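You operate a simulated robot arm through the tools that you are given. There is no shell and no other tool. Be economical: measure what you need, move in short steps, check, and stop when the job is done.

Carry out the task below with a simulated robot arm. There is one attempt and no reset: what you move stays moved.

TASK
Pull the table drawer open.
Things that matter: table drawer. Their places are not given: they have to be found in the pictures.

It is judged by the outcome, as a careful person would: the job done as asked, and still so three seconds after it is handed in. It fails if anything else is knocked over, pushed out of place, dropped, spilled or broken.

THE ROBOT
A 7-joint arm with a two-finger parallel gripper, fixed in place. Base frame: the origin is at the foot of the arm, x ahead of it, y to its left, z up. Lengths are in mm, angles in rad, forces in N, time in s.
With the tool pointing down near the work surface it reaches from about 120 to 640 mm from the base axis. Its first joint turns from -1.152 to 1.152 rad. Payload 2.4 kg.
Tool frame: the origin (TCP) lies between the finger pads and is the grasp point; the fingertips stand 30 mm ahead of it; z points along the fingers, y is the line along which they close. The gripper opens to 94 mm. The fingers are 28 mm wide and 10 mm thick; the gripper's body (50 by 96 mm) begins 55 mm behind the TCP.
Orientation is told as [roll, pitch, yaw] about the base's x, y, z axes, in that order, counted from this pose: with the fingers straight down and closing along the base's y, the tool's x points along the base's -x, its y along +y and its z along -z.

THE INTERFACE
- The arm moves only by the tool step_arm. Its argument "targets" is a list of rows, each a list of 7 numbers: the shift along the base's x, y, z in cm, then the turn, a rotation vector about the base's x, y, z in rad, then the opening, from 0 (shut) to 1 (fully open). In form: [[tx, ty, tz, ax, ay, az, claw], ...]. A call has 1 to 12 rows; each row shifts and turns the commanded pose from where the row before left it. A row lasts 0.2 s, in which the tool goes at most 50 mm and 0.15 rad; a call with a longer step from one row to the next is refused whole, and so is a gripper value outside its range. A pose out of reach is approached as far as the arm can. The call stops where the force on the tool passes 40 N (or 10 N more than at its start, if that is more) or the arm is blocked; 0.2 s more then pass. The fingers move at their own pace (about 153 mm/s each) and stop on an object; they squeeze with about 45 N. The grip force told is the motor's: it shows also when the fingers shut on nothing. Time passes only in rows, and 0.2 s behind the last, so rows that do not move let the fingers close. It gives the time, the measured TCP pose, the force on the tool (base axes), the opening and the grip force at its end, in the units of the frame above (readings bear some noise).
- Cameras (640 x 400 px; columns grow to the right, rows downward): "scene" is fixed at [25.2, 474.9, 1430.7]; the picture's right is [-0.82, -0.57, 0.00], its down [-0.40, 0.57, -0.71] and it looks along [0.41, -0.58, -0.70] (base axes); focal length 318 px, centre (320, 200). "wrist" rides on the gripper at [-37, 0, -58] in the tool frame; the picture's right is [0.00, -1.00, 0.00], its down [0.97, 0.00, -0.24] and it looks along [0.24, 0.00, 0.97] (tool axes); focal length 218 px, centre (320, 200).
- camera(camera): a new picture of that camera. No time passes.
- probe_pixels(camera, pixels): for up to 12 pixels [column, row] of the newest picture of that camera ("zoom" is the newest enlarged one), the place [x, y, z] in the base frame of the surface seen there, good to about 3 mm. No time passes.
- enlarge(camera, box): a new picture of the part [left, top, right, bottom] of that camera's present view, enlarged. No time passes.
- close_job(): hands the job in; it is judged then, once.

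Work in short steps. Measure before you move; look again where a grasp or a placing could have gone wrong, and mend it. You have 60 turns and 30 pictures in all, the two below and enlarged ones among them. Open the gripper and draw the arm clear of the work before you hand the job in, unless the task says otherwise; then end with one line.

The tools are called after "Emit:" as name(argument=value, ...) on one line, values as JSON. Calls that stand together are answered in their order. step_arm: Moves the arm, as the interface text tells. Its arguments: {"type":"object","properties":{"targets":{"type":"array","items":{"type":"array","items":{"type":"number"}}}},"required":["targets"]} The other tools are called the same way: camera (camera) takes a picture; probe_pixels (camera, pixels) gives the place of the surface under pixels of a picture; enlarge (camera, box) takes an enlarged picture of a part of a camera's view; close_job () hands the job in.

At the start:

```text
time: 0.0
tool_pos: [417.5, 145.9, 924.7]
orientation: [0.0, -0.001, 0.0]
wrist_force: [0.1, 0.3, 0.1]
opening: 94.0
grasp_force: 0.0
```

scene: 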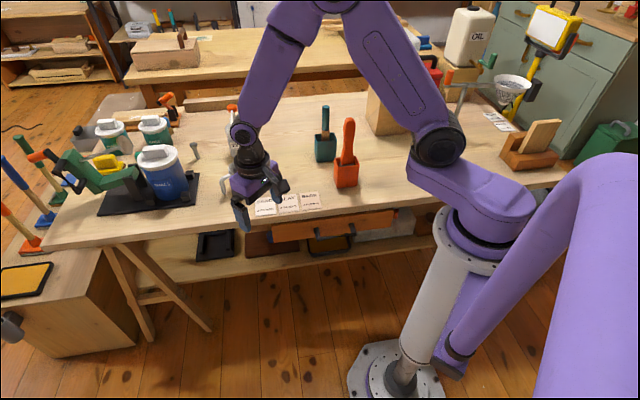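
wrist: 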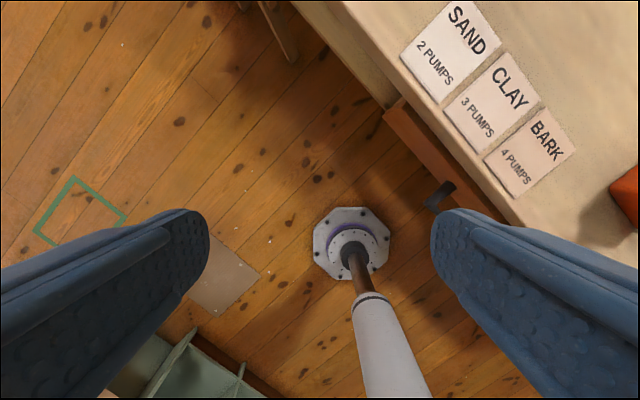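

The drawer seems to be the orange-brown front under the table edge near scene (345,228), with a dark handle. I'll enlarge that area.

Emit:
enlarge(camera="scene", box=[220, 160, 460, 310])

Emit:
enlarge(camera="wrist", box=[360, 70, 560, 230])

```text
2.67 times, centred on (340, 235) of scene
```

zoom: 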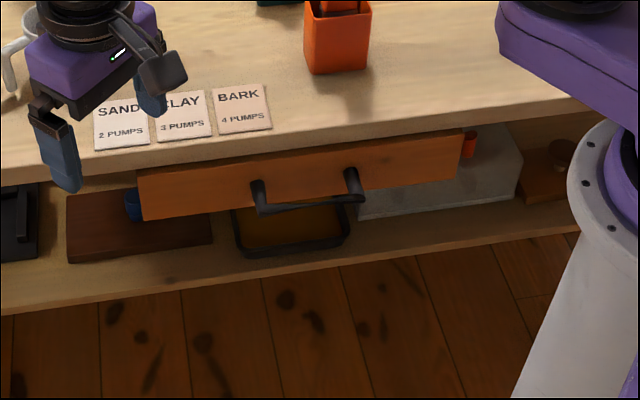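

```text
2.50 times, centred on (460, 150) of wrist
```

zoom: 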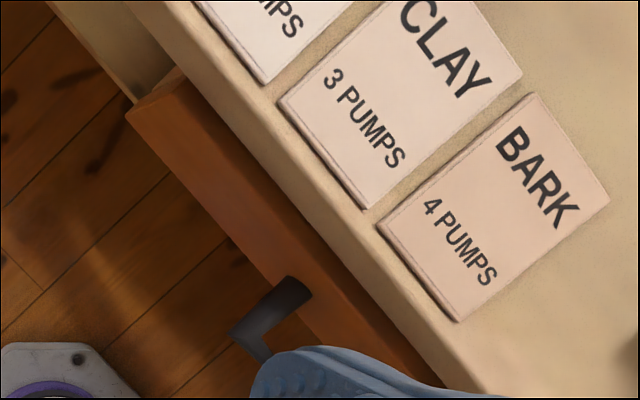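

I'll probe the handle bar, its posts, the drawer face and the table edge in the scene view.

Emit:
probe_pixels(camera="scene", pixels=[[318.5, 238.5], [355, 234.3], [336.6, 237], [316.4, 229], [352, 225], [275, 238], [391, 226], [274, 229], [391, 212], [336, 226], [332, 217], [337, 231]])

Emit:
enlarge(camera="scene", box=[296, 205, 376, 255])

```text
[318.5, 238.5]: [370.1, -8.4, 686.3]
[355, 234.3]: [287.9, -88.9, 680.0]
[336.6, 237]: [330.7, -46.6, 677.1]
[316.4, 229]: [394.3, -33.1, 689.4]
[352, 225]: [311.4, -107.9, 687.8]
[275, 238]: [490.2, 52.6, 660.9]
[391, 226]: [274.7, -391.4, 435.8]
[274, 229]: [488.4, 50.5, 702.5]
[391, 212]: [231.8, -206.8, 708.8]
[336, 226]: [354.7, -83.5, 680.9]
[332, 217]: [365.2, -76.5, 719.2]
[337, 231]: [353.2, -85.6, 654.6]
```

```text
8.00 times, centred on (336, 230) of scene
```

zoom: 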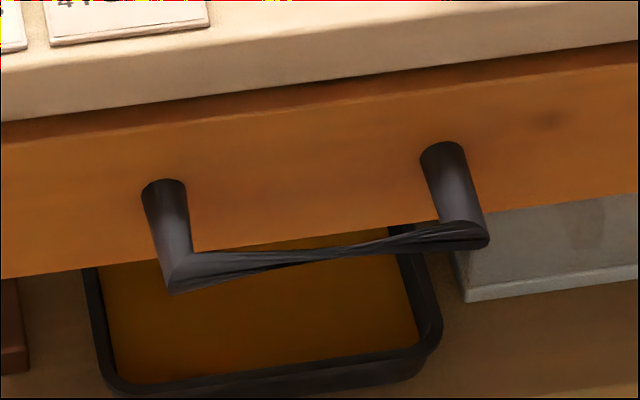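

The bar runs at about 45°, 43 mm out from the face, with z near 680. I'll probe more points on the bar, and the table top height for body clearance.

Emit:
probe_pixels(camera="zoom", pixels=[[200, 262], [200, 275], [260, 262], [320, 252], [380, 243], [440, 238], [330, 180], [320, 110], [320, 75], [320, 30], [160, 187], [440, 150]])

```text
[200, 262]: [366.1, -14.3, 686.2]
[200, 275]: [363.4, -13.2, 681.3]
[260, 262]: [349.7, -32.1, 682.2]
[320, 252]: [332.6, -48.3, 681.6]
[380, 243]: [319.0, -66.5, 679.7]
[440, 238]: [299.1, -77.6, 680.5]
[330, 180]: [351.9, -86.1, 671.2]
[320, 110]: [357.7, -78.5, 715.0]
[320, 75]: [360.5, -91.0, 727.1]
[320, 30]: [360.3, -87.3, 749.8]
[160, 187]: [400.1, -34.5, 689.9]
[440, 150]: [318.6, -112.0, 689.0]
```

Tabletop is about z=750, so I'll tilt the tool 0.3 rad outward to keep the gripper body clear of the edge. First I yaw 45° and move to a pre-grasp above and outward of the bar.

Emit:
step_arm(targets=[[-1.4, -2.1, -0.5, 0, 0, 0.131, 0.45], [-1.4, -2.1, -0.5, 0, 0, 0.131, 0.45], [-1.4, -2.1, -1, 0, 0, 0.131, 0.45], [-1.4, -2.1, -1.5, 0, 0, 0.131, 0.45], [-1.5, -2.1, -1.5, 0, 0, 0.131, 0.45], [-1.5, -2.1, -2, 0, 0, 0.13, 0.45], [-1.5, -2.0, -2, -0.106, -0.106, 0, 0.45], [-1.5, -2.0, -1.8, -0.106, -0.106, 0, 0.45], [0, 0, 0, 0, 0, 0, 0.45]])

Emit:
camera(camera="wrist")

Emit:
camera(camera="scene")

```text
time: 2.0
tool_pos: [300.8, -21.2, 817.1]
orientation: [-0.303, 0.001, 0.787]
wrist_force: [-0.4, 0.4, -0.4]
opening: 42.3
grasp_force: 0.1
```

```text
24 pictures are left
```

wrist: 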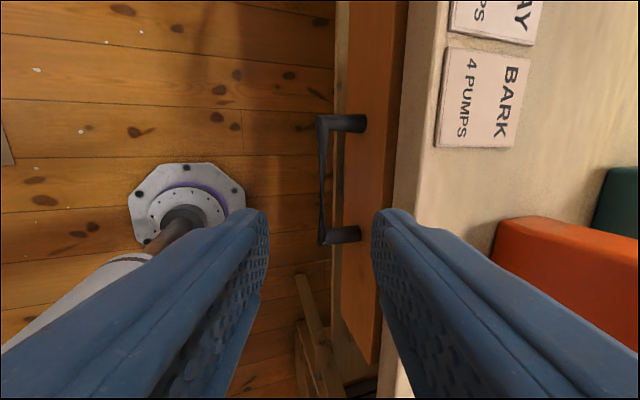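

```text
23 pictures are left
```

scene: 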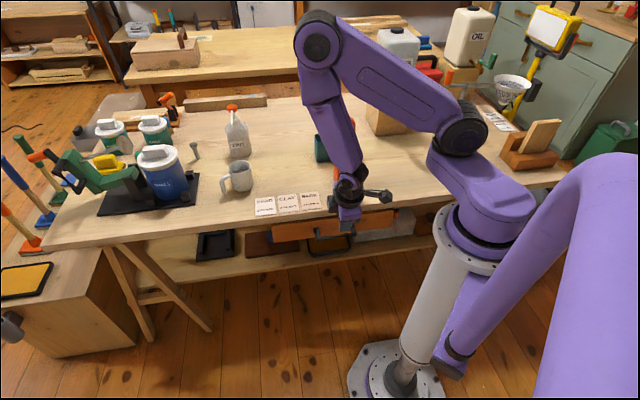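

The bar sits between the fingers' columns (about column 322, rows 115–240). I'll probe it from the wrist view to refine.

Emit:
probe_pixels(camera="wrist", pixels=[[321, 140], [322, 160], [322, 180], [323, 200], [322, 225], [365, 180], [355, 180], [347, 124], [350, 234], [400, 180], [415, 180], [325, 240]])

```text
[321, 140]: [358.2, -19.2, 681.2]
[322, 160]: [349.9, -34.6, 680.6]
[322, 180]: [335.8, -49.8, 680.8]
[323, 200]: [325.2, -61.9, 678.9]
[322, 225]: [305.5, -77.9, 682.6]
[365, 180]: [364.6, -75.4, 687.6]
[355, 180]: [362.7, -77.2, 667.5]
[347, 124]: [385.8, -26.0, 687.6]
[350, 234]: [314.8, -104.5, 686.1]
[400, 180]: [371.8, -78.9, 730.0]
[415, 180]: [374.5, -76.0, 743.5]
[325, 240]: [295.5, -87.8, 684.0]
```

Bar centre is near (334,-51.5,678) and the face about 38 mm behind it. I'll narrow the opening to 30 mm and go down along the tool axis to just above, then to the grasp.

Emit:
step_arm(targets=[[0.5, -0.4, -2, 0, 0, 0, 0.32], [0.5, -0.4, -2, 0, 0, 0, 0.32], [0.45, -0.4, -2, 0, 0, 0, 0.32], [0.4, -0.4, -1.7, 0, 0, 0, 0.32], [0.4, -0.4, -1.6, 0, 0, 0, 0.32], [0, 0, 0, 0, 0, 0, 0.32]])

Emit:
camera(camera="wrist")

```text
time: 3.4
tool_pos: [322.2, -39.3, 724.1]
orientation: [-0.301, 0.002, 0.785]
wrist_force: [-0.3, 0.2, -0.4]
opening: 29.7
grasp_force: 0.0
```

```text
22 pictures are left
```

wrist: 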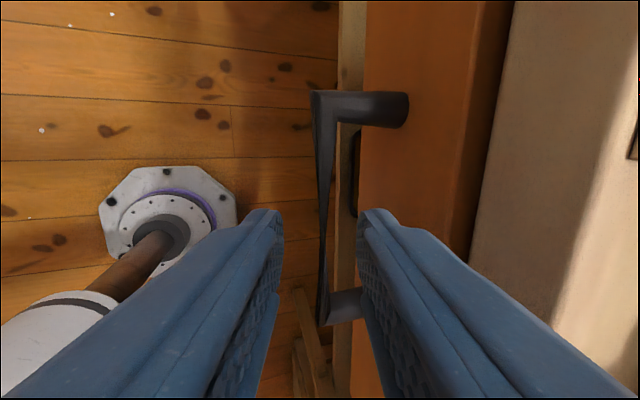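

The fingers straddle the bar and are centred between the posts. I'll descend the last 36 mm and close.

Emit:
step_arm(targets=[[0.3, -0.3, -1.2, 0, 0, 0, 0.32], [0.3, -0.3, -1.2, 0, 0, 0, 0.32], [0.3, -0.3, -1.1, 0, 0, 0, 0.32], [0, 0, 0, 0, 0, 0, 0.32], [0, 0, 0, 0, 0, 0, 0], [0, 0, 0, 0, 0, 0, 0], [0, 0, 0, 0, 0, 0, 0]])

Emit:
camera(camera="wrist")

```text
time: 5.0
tool_pos: [331.3, -48.2, 690.5]
orientation: [-0.299, 0.0, 0.787]
wrist_force: [-0.2, 2.8, -8.6]
opening: 17.5
grasp_force: 45.4
```

```text
21 pictures are left
```

wrist: 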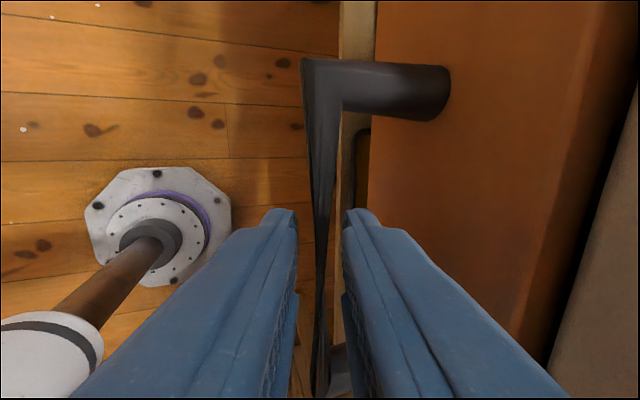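

Gripped at 17.5 mm opening with 45 N. I'll pull straight outward along (-0.707, 0.707).

Emit:
step_arm(targets=[[-0.5, 0.5, 0, 0, 0, 0, 0], [-0.7, 0.7, 0, 0, 0, 0, 0], [-0.7, 0.7, 0, 0, 0, 0, 0], [-0.7, 0.7, 0, 0, 0, 0, 0], [-0.7, 0.7, 0, 0, 0, 0, 0], [-0.7, 0.7, 0, 0, 0, 0, 0], [0, 0, 0, 0, 0, 0, 0]])

Emit:
camera(camera="scene")

```text
time: 5.8
tool_pos: [313.8, -30.1, 690.7]
orientation: [-0.301, -0.001, 0.786]
wrist_force: [-1.5, 1.0, 3.2]
opening: 17.9
grasp_force: 45.6
stopped in row 4: the force on the tool passed its limit (the readings are from after the stop); the commanded pose is now the measured one
```

```text
20 pictures are left
```

scene: 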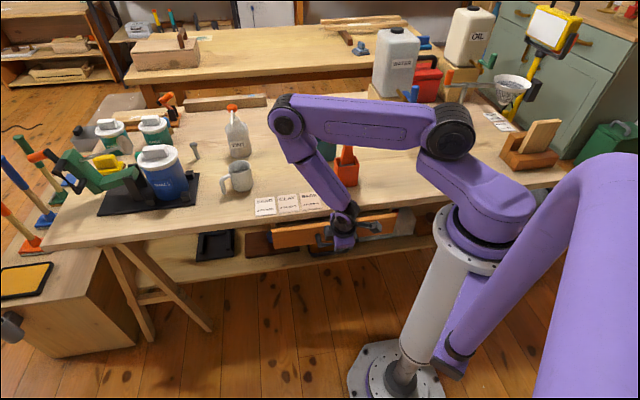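

The drawer came with the tool for about 25 mm before the force limit tripped. I'll continue more gently.

Emit:
step_arm(targets=[[-0.2, 0.2, 0, 0, 0, 0, 0], [-0.3, 0.3, 0, 0, 0, 0, 0], [-0.3, 0.3, 0, 0, 0, 0, 0], [-0.3, 0.3, 0, 0, 0, 0, 0], [-0.3, 0.3, 0, 0, 0, 0, 0], [-0.3, 0.3, 0, 0, 0, 0, 0], [-0.3, 0.3, 0, 0, 0, 0, 0], [-0.3, 0.3, 0, 0, 0, 0, 0]])

Emit:
enlarge(camera="scene", box=[240, 160, 440, 285])

```text
time: 7.6
tool_pos: [290.5, -6.8, 690.4]
orientation: [-0.303, -0.001, 0.783]
wrist_force: [1.6, -0.7, 14.8]
opening: 17.6
grasp_force: 45.4
```

```text
3.20 times, centred on (340, 222) of scene
```

zoom: 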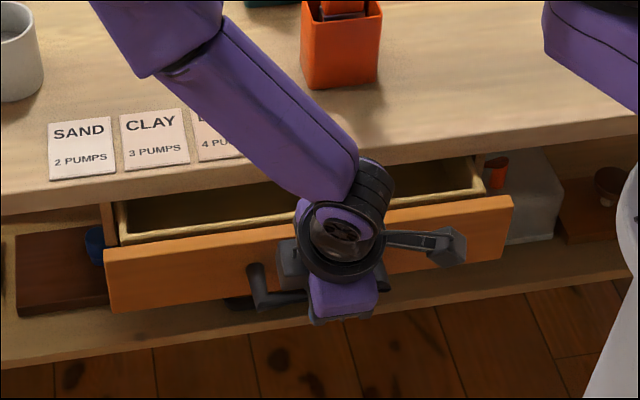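

The drawer is about 57 mm open. I'll keep pulling, with a tiny upward correction for the 15 N vertical load.

Emit:
step_arm(targets=[[-0.3, 0.3, 0.05, 0, 0, 0, 0], [-0.4, 0.4, 0.05, 0, 0, 0, 0], [-0.4, 0.4, 0, 0, 0, 0, 0], [-0.4, 0.4, 0, 0, 0, 0, 0], [-0.4, 0.4, 0, 0, 0, 0, 0], [-0.4, 0.4, 0, 0, 0, 0, 0], [-0.4, 0.4, 0, 0, 0, 0, 0], [-0.4, 0.4, 0, 0, 0, 0, 0], [-0.4, 0.4, 0, 0, 0, 0, 0], [-0.4, 0.4, 0, 0, 0, 0, 0]])

Emit:
camera(camera="scene")

```text
time: 9.3
tool_pos: [264.9, 18.9, 690.5]
orientation: [-0.301, 0.0, 0.785]
wrist_force: [-1.0, 0.7, -2.4]
opening: 17.5
grasp_force: 45.4
stopped in row 8: the force on the tool passed its limit (the readings are from after the stop); the commanded pose is now the measured one
```

```text
18 pictures are left
```

scene: 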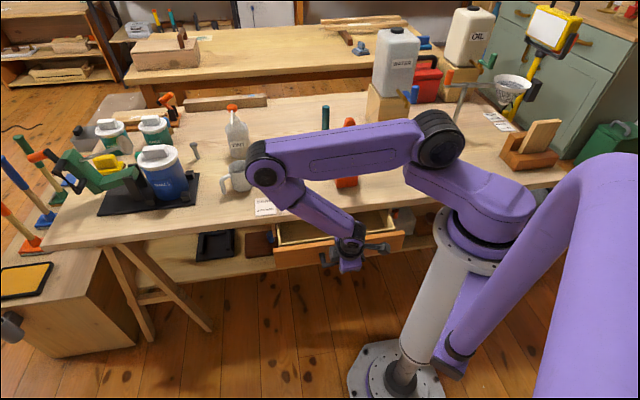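

About 94 mm open. The elbow has moved over the table, so I'll check its clearance to the mug and tool holders before going on.

Emit:
probe_pixels(camera="scene", pixels=[[265, 173], [258, 180], [310, 172], [350, 165], [400, 160], [237, 175], [348, 121], [325, 108], [347, 183], [320, 215], [238, 125]])

Emit:
camera(camera="wrist")

```text
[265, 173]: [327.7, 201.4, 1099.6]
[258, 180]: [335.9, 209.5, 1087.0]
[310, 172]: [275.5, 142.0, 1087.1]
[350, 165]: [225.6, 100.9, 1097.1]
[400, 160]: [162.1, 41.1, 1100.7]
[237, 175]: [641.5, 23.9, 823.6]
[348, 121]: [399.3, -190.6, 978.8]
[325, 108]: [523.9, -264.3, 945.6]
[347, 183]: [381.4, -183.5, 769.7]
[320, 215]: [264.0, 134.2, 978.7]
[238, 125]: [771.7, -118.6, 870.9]
```

```text
17 pictures are left
```

wrist: 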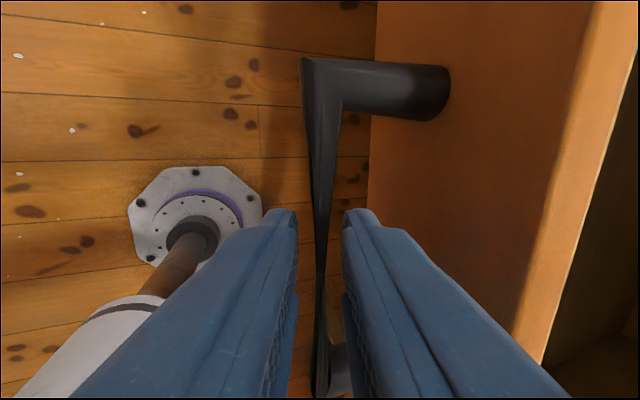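

The elbow is at z≈1090, well clear of everything, and the grasp is holding. I'll keep pulling in gentle steps.

Emit:
step_arm(targets=[[-0.15, 0.15, 0, 0, 0, 0, 0], [-0.3, 0.3, 0, 0, 0, 0, 0], [-0.3, 0.3, 0, 0, 0, 0, 0], [-0.3, 0.3, 0, 0, 0, 0, 0], [-0.3, 0.3, 0, 0, 0, 0, 0], [-0.3, 0.3, 0, 0, 0, 0, 0], [-0.3, 0.3, 0, 0, 0, 0, 0], [-0.3, 0.3, 0, 0, 0, 0, 0], [-0.3, 0.3, 0, 0, 0, 0, 0], [-0.3, 0.3, 0, 0, 0, 0, 0]])

Emit:
enlarge(camera="scene", box=[240, 170, 440, 295])

```text
time: 11.5
tool_pos: [236.1, 48.0, 691.9]
orientation: [-0.3, -0.002, 0.786]
wrist_force: [1.1, -1.8, -19.8]
opening: 17.4
grasp_force: 45.2
```

```text
3.20 times, centred on (340, 232) of scene
```

zoom: 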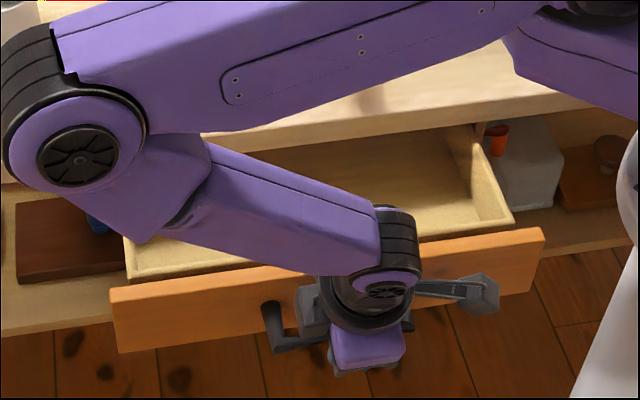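

About 135 mm open, with z 1.4 mm high and a -20 N vertical load. I'll correct that and pull a bit further to see if there's a stop.

Emit:
step_arm(targets=[[-0.15, 0.15, -0.1, 0, 0, 0, 0], [-0.3, 0.3, -0.05, 0, 0, 0, 0], [-0.3, 0.3, 0, 0, 0, 0, 0], [-0.3, 0.3, 0, 0, 0, 0, 0], [-0.3, 0.3, 0, 0, 0, 0, 0], [-0.3, 0.3, 0, 0, 0, 0, 0], [-0.3, 0.3, 0, 0, 0, 0, 0], [-0.3, 0.3, 0, 0, 0, 0, 0], [-0.3, 0.3, 0, 0, 0, 0, 0], [-0.3, 0.3, 0, 0, 0, 0, 0]])

Emit:
camera(camera="scene")

```text
time: 12.1
tool_pos: [232.2, 52.9, 689.0]
orientation: [-0.304, -0.002, 0.785]
wrist_force: [-1.7, 0.5, -0.3]
opening: 17.8
grasp_force: 44.8
stopped in row 3: the force on the tool passed its limit (the readings are from after the stop); the commanded pose is now the measured one
```

```text
15 pictures are left
```

scene: 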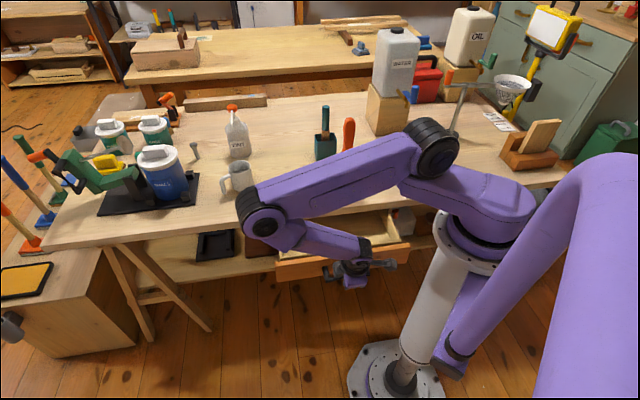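

Force tripped after about 6 mm. I'll try another gentle pull to see whether this is the end stop.

Emit:
step_arm(targets=[[-0.1, 0.1, 0, 0, 0, 0, 0], [-0.2, 0.2, 0, 0, 0, 0, 0], [-0.2, 0.2, 0, 0, 0, 0, 0], [-0.2, 0.2, 0, 0, 0, 0, 0], [-0.2, 0.2, 0, 0, 0, 0, 0], [-0.2, 0.2, 0, 0, 0, 0, 0], [-0.2, 0.2, 0, 0, 0, 0, 0], [-0.2, 0.2, 0, 0, 0, 0, 0]])

```text
time: 13.3
tool_pos: [223.3, 60.2, 691.1]
orientation: [-0.305, -0.003, 0.785]
wrist_force: [-0.3, 1.3, 1.2]
opening: 17.6
grasp_force: 45.0
stopped in row 5: the force on the tool passed its limit (the readings are from after the stop); the commanded pose is now the measured one
```

Emit:
step_arm(targets=[[-0.1, 0.1, 0, 0, 0, 0, 0], [-0.2, 0.2, 0, 0, 0, 0, 0], [-0.2, 0.2, 0, 0, 0, 0, 0], [-0.2, 0.2, 0, 0, 0, 0, 0], [-0.2, 0.2, 0, 0, 0, 0, 0]])

Emit:
camera(camera="wrist")

Emit:
enlarge(camera="scene", box=[240, 180, 440, 305])

```text
time: 14.5
tool_pos: [214.1, 68.8, 690.7]
orientation: [-0.308, -0.005, 0.783]
wrist_force: [1.0, -0.5, 13.2]
opening: 17.5
grasp_force: 45.0
```

```text
14 pictures are left
```

wrist: 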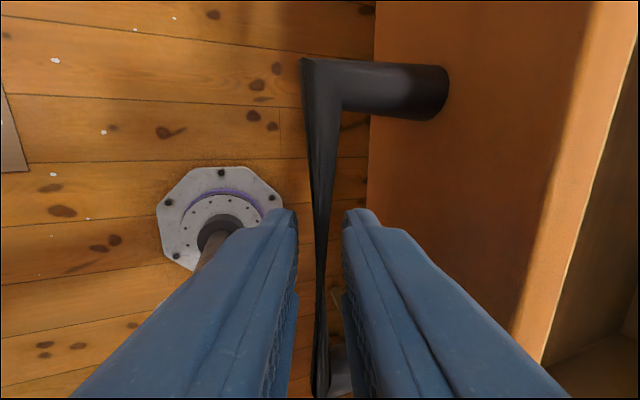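

```text
3.20 times, centred on (340, 242) of scene
```

zoom: 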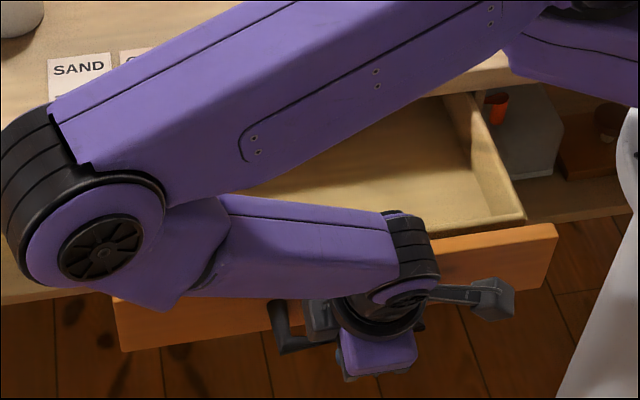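

Still sliding, about 165 mm open with a good grasp. I'll pull some more to be clearly open.

Emit:
step_arm(targets=[[-0.1, 0.1, 0.05, 0, 0, 0, 0], [-0.2, 0.2, 0.05, 0, 0, 0, 0], [-0.2, 0.2, 0, 0, 0, 0, 0], [-0.2, 0.2, 0, 0, 0, 0, 0], [-0.2, 0.2, 0, 0, 0, 0, 0], [-0.2, 0.2, 0, 0, 0, 0, 0], [-0.2, 0.2, 0, 0, 0, 0, 0], [-0.2, 0.2, 0, 0, 0, 0, 0]])

```text
time: 15.5
tool_pos: [207.5, 76.5, 690.2]
orientation: [-0.302, -0.004, 0.784]
wrist_force: [-2.0, 0.5, 0.4]
opening: 17.7
grasp_force: 45.2
stopped in row 5: the force on the tool passed its limit (the readings are from after the stop); the commanded pose is now the measured one
```

Emit:
step_arm(targets=[[-0.1, 0.1, 0, 0, 0, 0, 0], [-0.15, 0.15, 0, 0, 0, 0, 0], [-0.15, 0.15, 0, 0, 0, 0, 0], [-0.15, 0.15, 0, 0, 0, 0, 0], [-0.15, 0.15, 0, 0, 0, 0, 0], [-0.15, 0.15, 0, 0, 0, 0, 0], [-0.15, 0.15, 0, 0, 0, 0, 0], [-0.15, 0.15, 0, 0, 0, 0, 0]])

```text
time: 17.3
tool_pos: [196.4, 87.6, 689.9]
orientation: [-0.304, -0.004, 0.787]
wrist_force: [9.3, 7.1, 30.8]
opening: 17.4
grasp_force: 45.0
```

About 191 mm open. I'll relieve the 31 N vertical load and make one more pull.

Emit:
step_arm(targets=[[0, 0, 0.1, 0, 0, 0, 0], [-0.15, 0.15, 0.05, 0, 0, 0, 0], [-0.15, 0.15, 0, 0, 0, 0, 0], [-0.15, 0.15, 0, 0, 0, 0, 0], [-0.15, 0.15, 0, 0, 0, 0, 0], [-0.15, 0.15, 0, 0, 0, 0, 0], [-0.15, 0.15, 0, 0, 0, 0, 0], [-0.15, 0.15, 0, 0, 0, 0, 0]])

Emit:
camera(camera="scene")

```text
time: 18.4
tool_pos: [190.6, 93.2, 691.3]
orientation: [-0.299, -0.003, 0.783]
wrist_force: [-1.3, 1.0, 0.7]
opening: 17.5
grasp_force: 45.0
stopped in row 5: the force on the tool passed its limit (the readings are from after the stop); the commanded pose is now the measured one
```

```text
12 pictures are left
```

scene: 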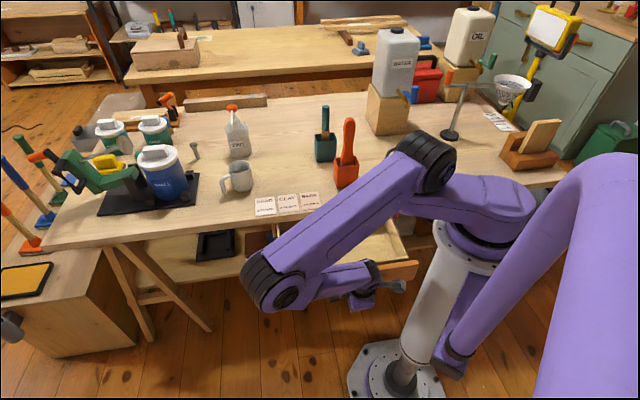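

The drawer is about 200 mm open and well clear. I'll open to 30 mm and withdraw along the tool axis.

Emit:
step_arm(targets=[[0, 0, 0, 0, 0, 0, 0.32], [0, 0, 0, 0, 0, 0, 0.32], [-0.2, 0.2, 1, 0, 0, 0, 0.32], [-0.4, 0.4, 2, 0, 0, 0, 0.32], [-0.4, 0.4, 2, 0, 0, 0, 0.32], [-0.2, 0.2, 3, 0, 0, 0, 0.32], [0, 0, 3, 0, 0, 0, 0.32], [0, 0, 3, 0, 0, 0, 0.32]])

Emit:
camera(camera="scene")

```text
time: 20.2
tool_pos: [179.0, 105.3, 830.1]
orientation: [-0.299, 0.0, 0.785]
wrist_force: [-0.4, -0.6, -1.1]
opening: 30.1
grasp_force: 0.0
```

```text
11 pictures are left
```

scene: 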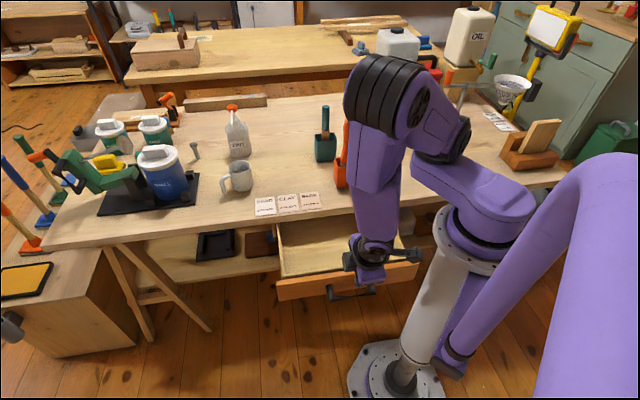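

The drawer stands open, nothing else has moved, and the arm is clear above it. I'll open the gripper, rise a little more and hand in.

Emit:
step_arm(targets=[[0, 0, 2, 0, 0, 0, 0.7], [0, 0, 2, 0, 0, 0, 1], [0, 0, 0, 0, 0, 0, 1], [0, 0, 0, 0, 0, 0, 1]])

Emit:
close_job()

```text
time: 21.2
tool_pos: [179.9, 102.9, 870.2]
orientation: [-0.301, -0.002, 0.785]
wrist_force: [-0.3, 0.3, -0.8]
opening: 94.0
grasp_force: 0.1
```

```text
The job is handed in.
```

The table drawer is open about 200 mm, the gripper is released and the arm is clear; nothing else looked moved in the last picture.
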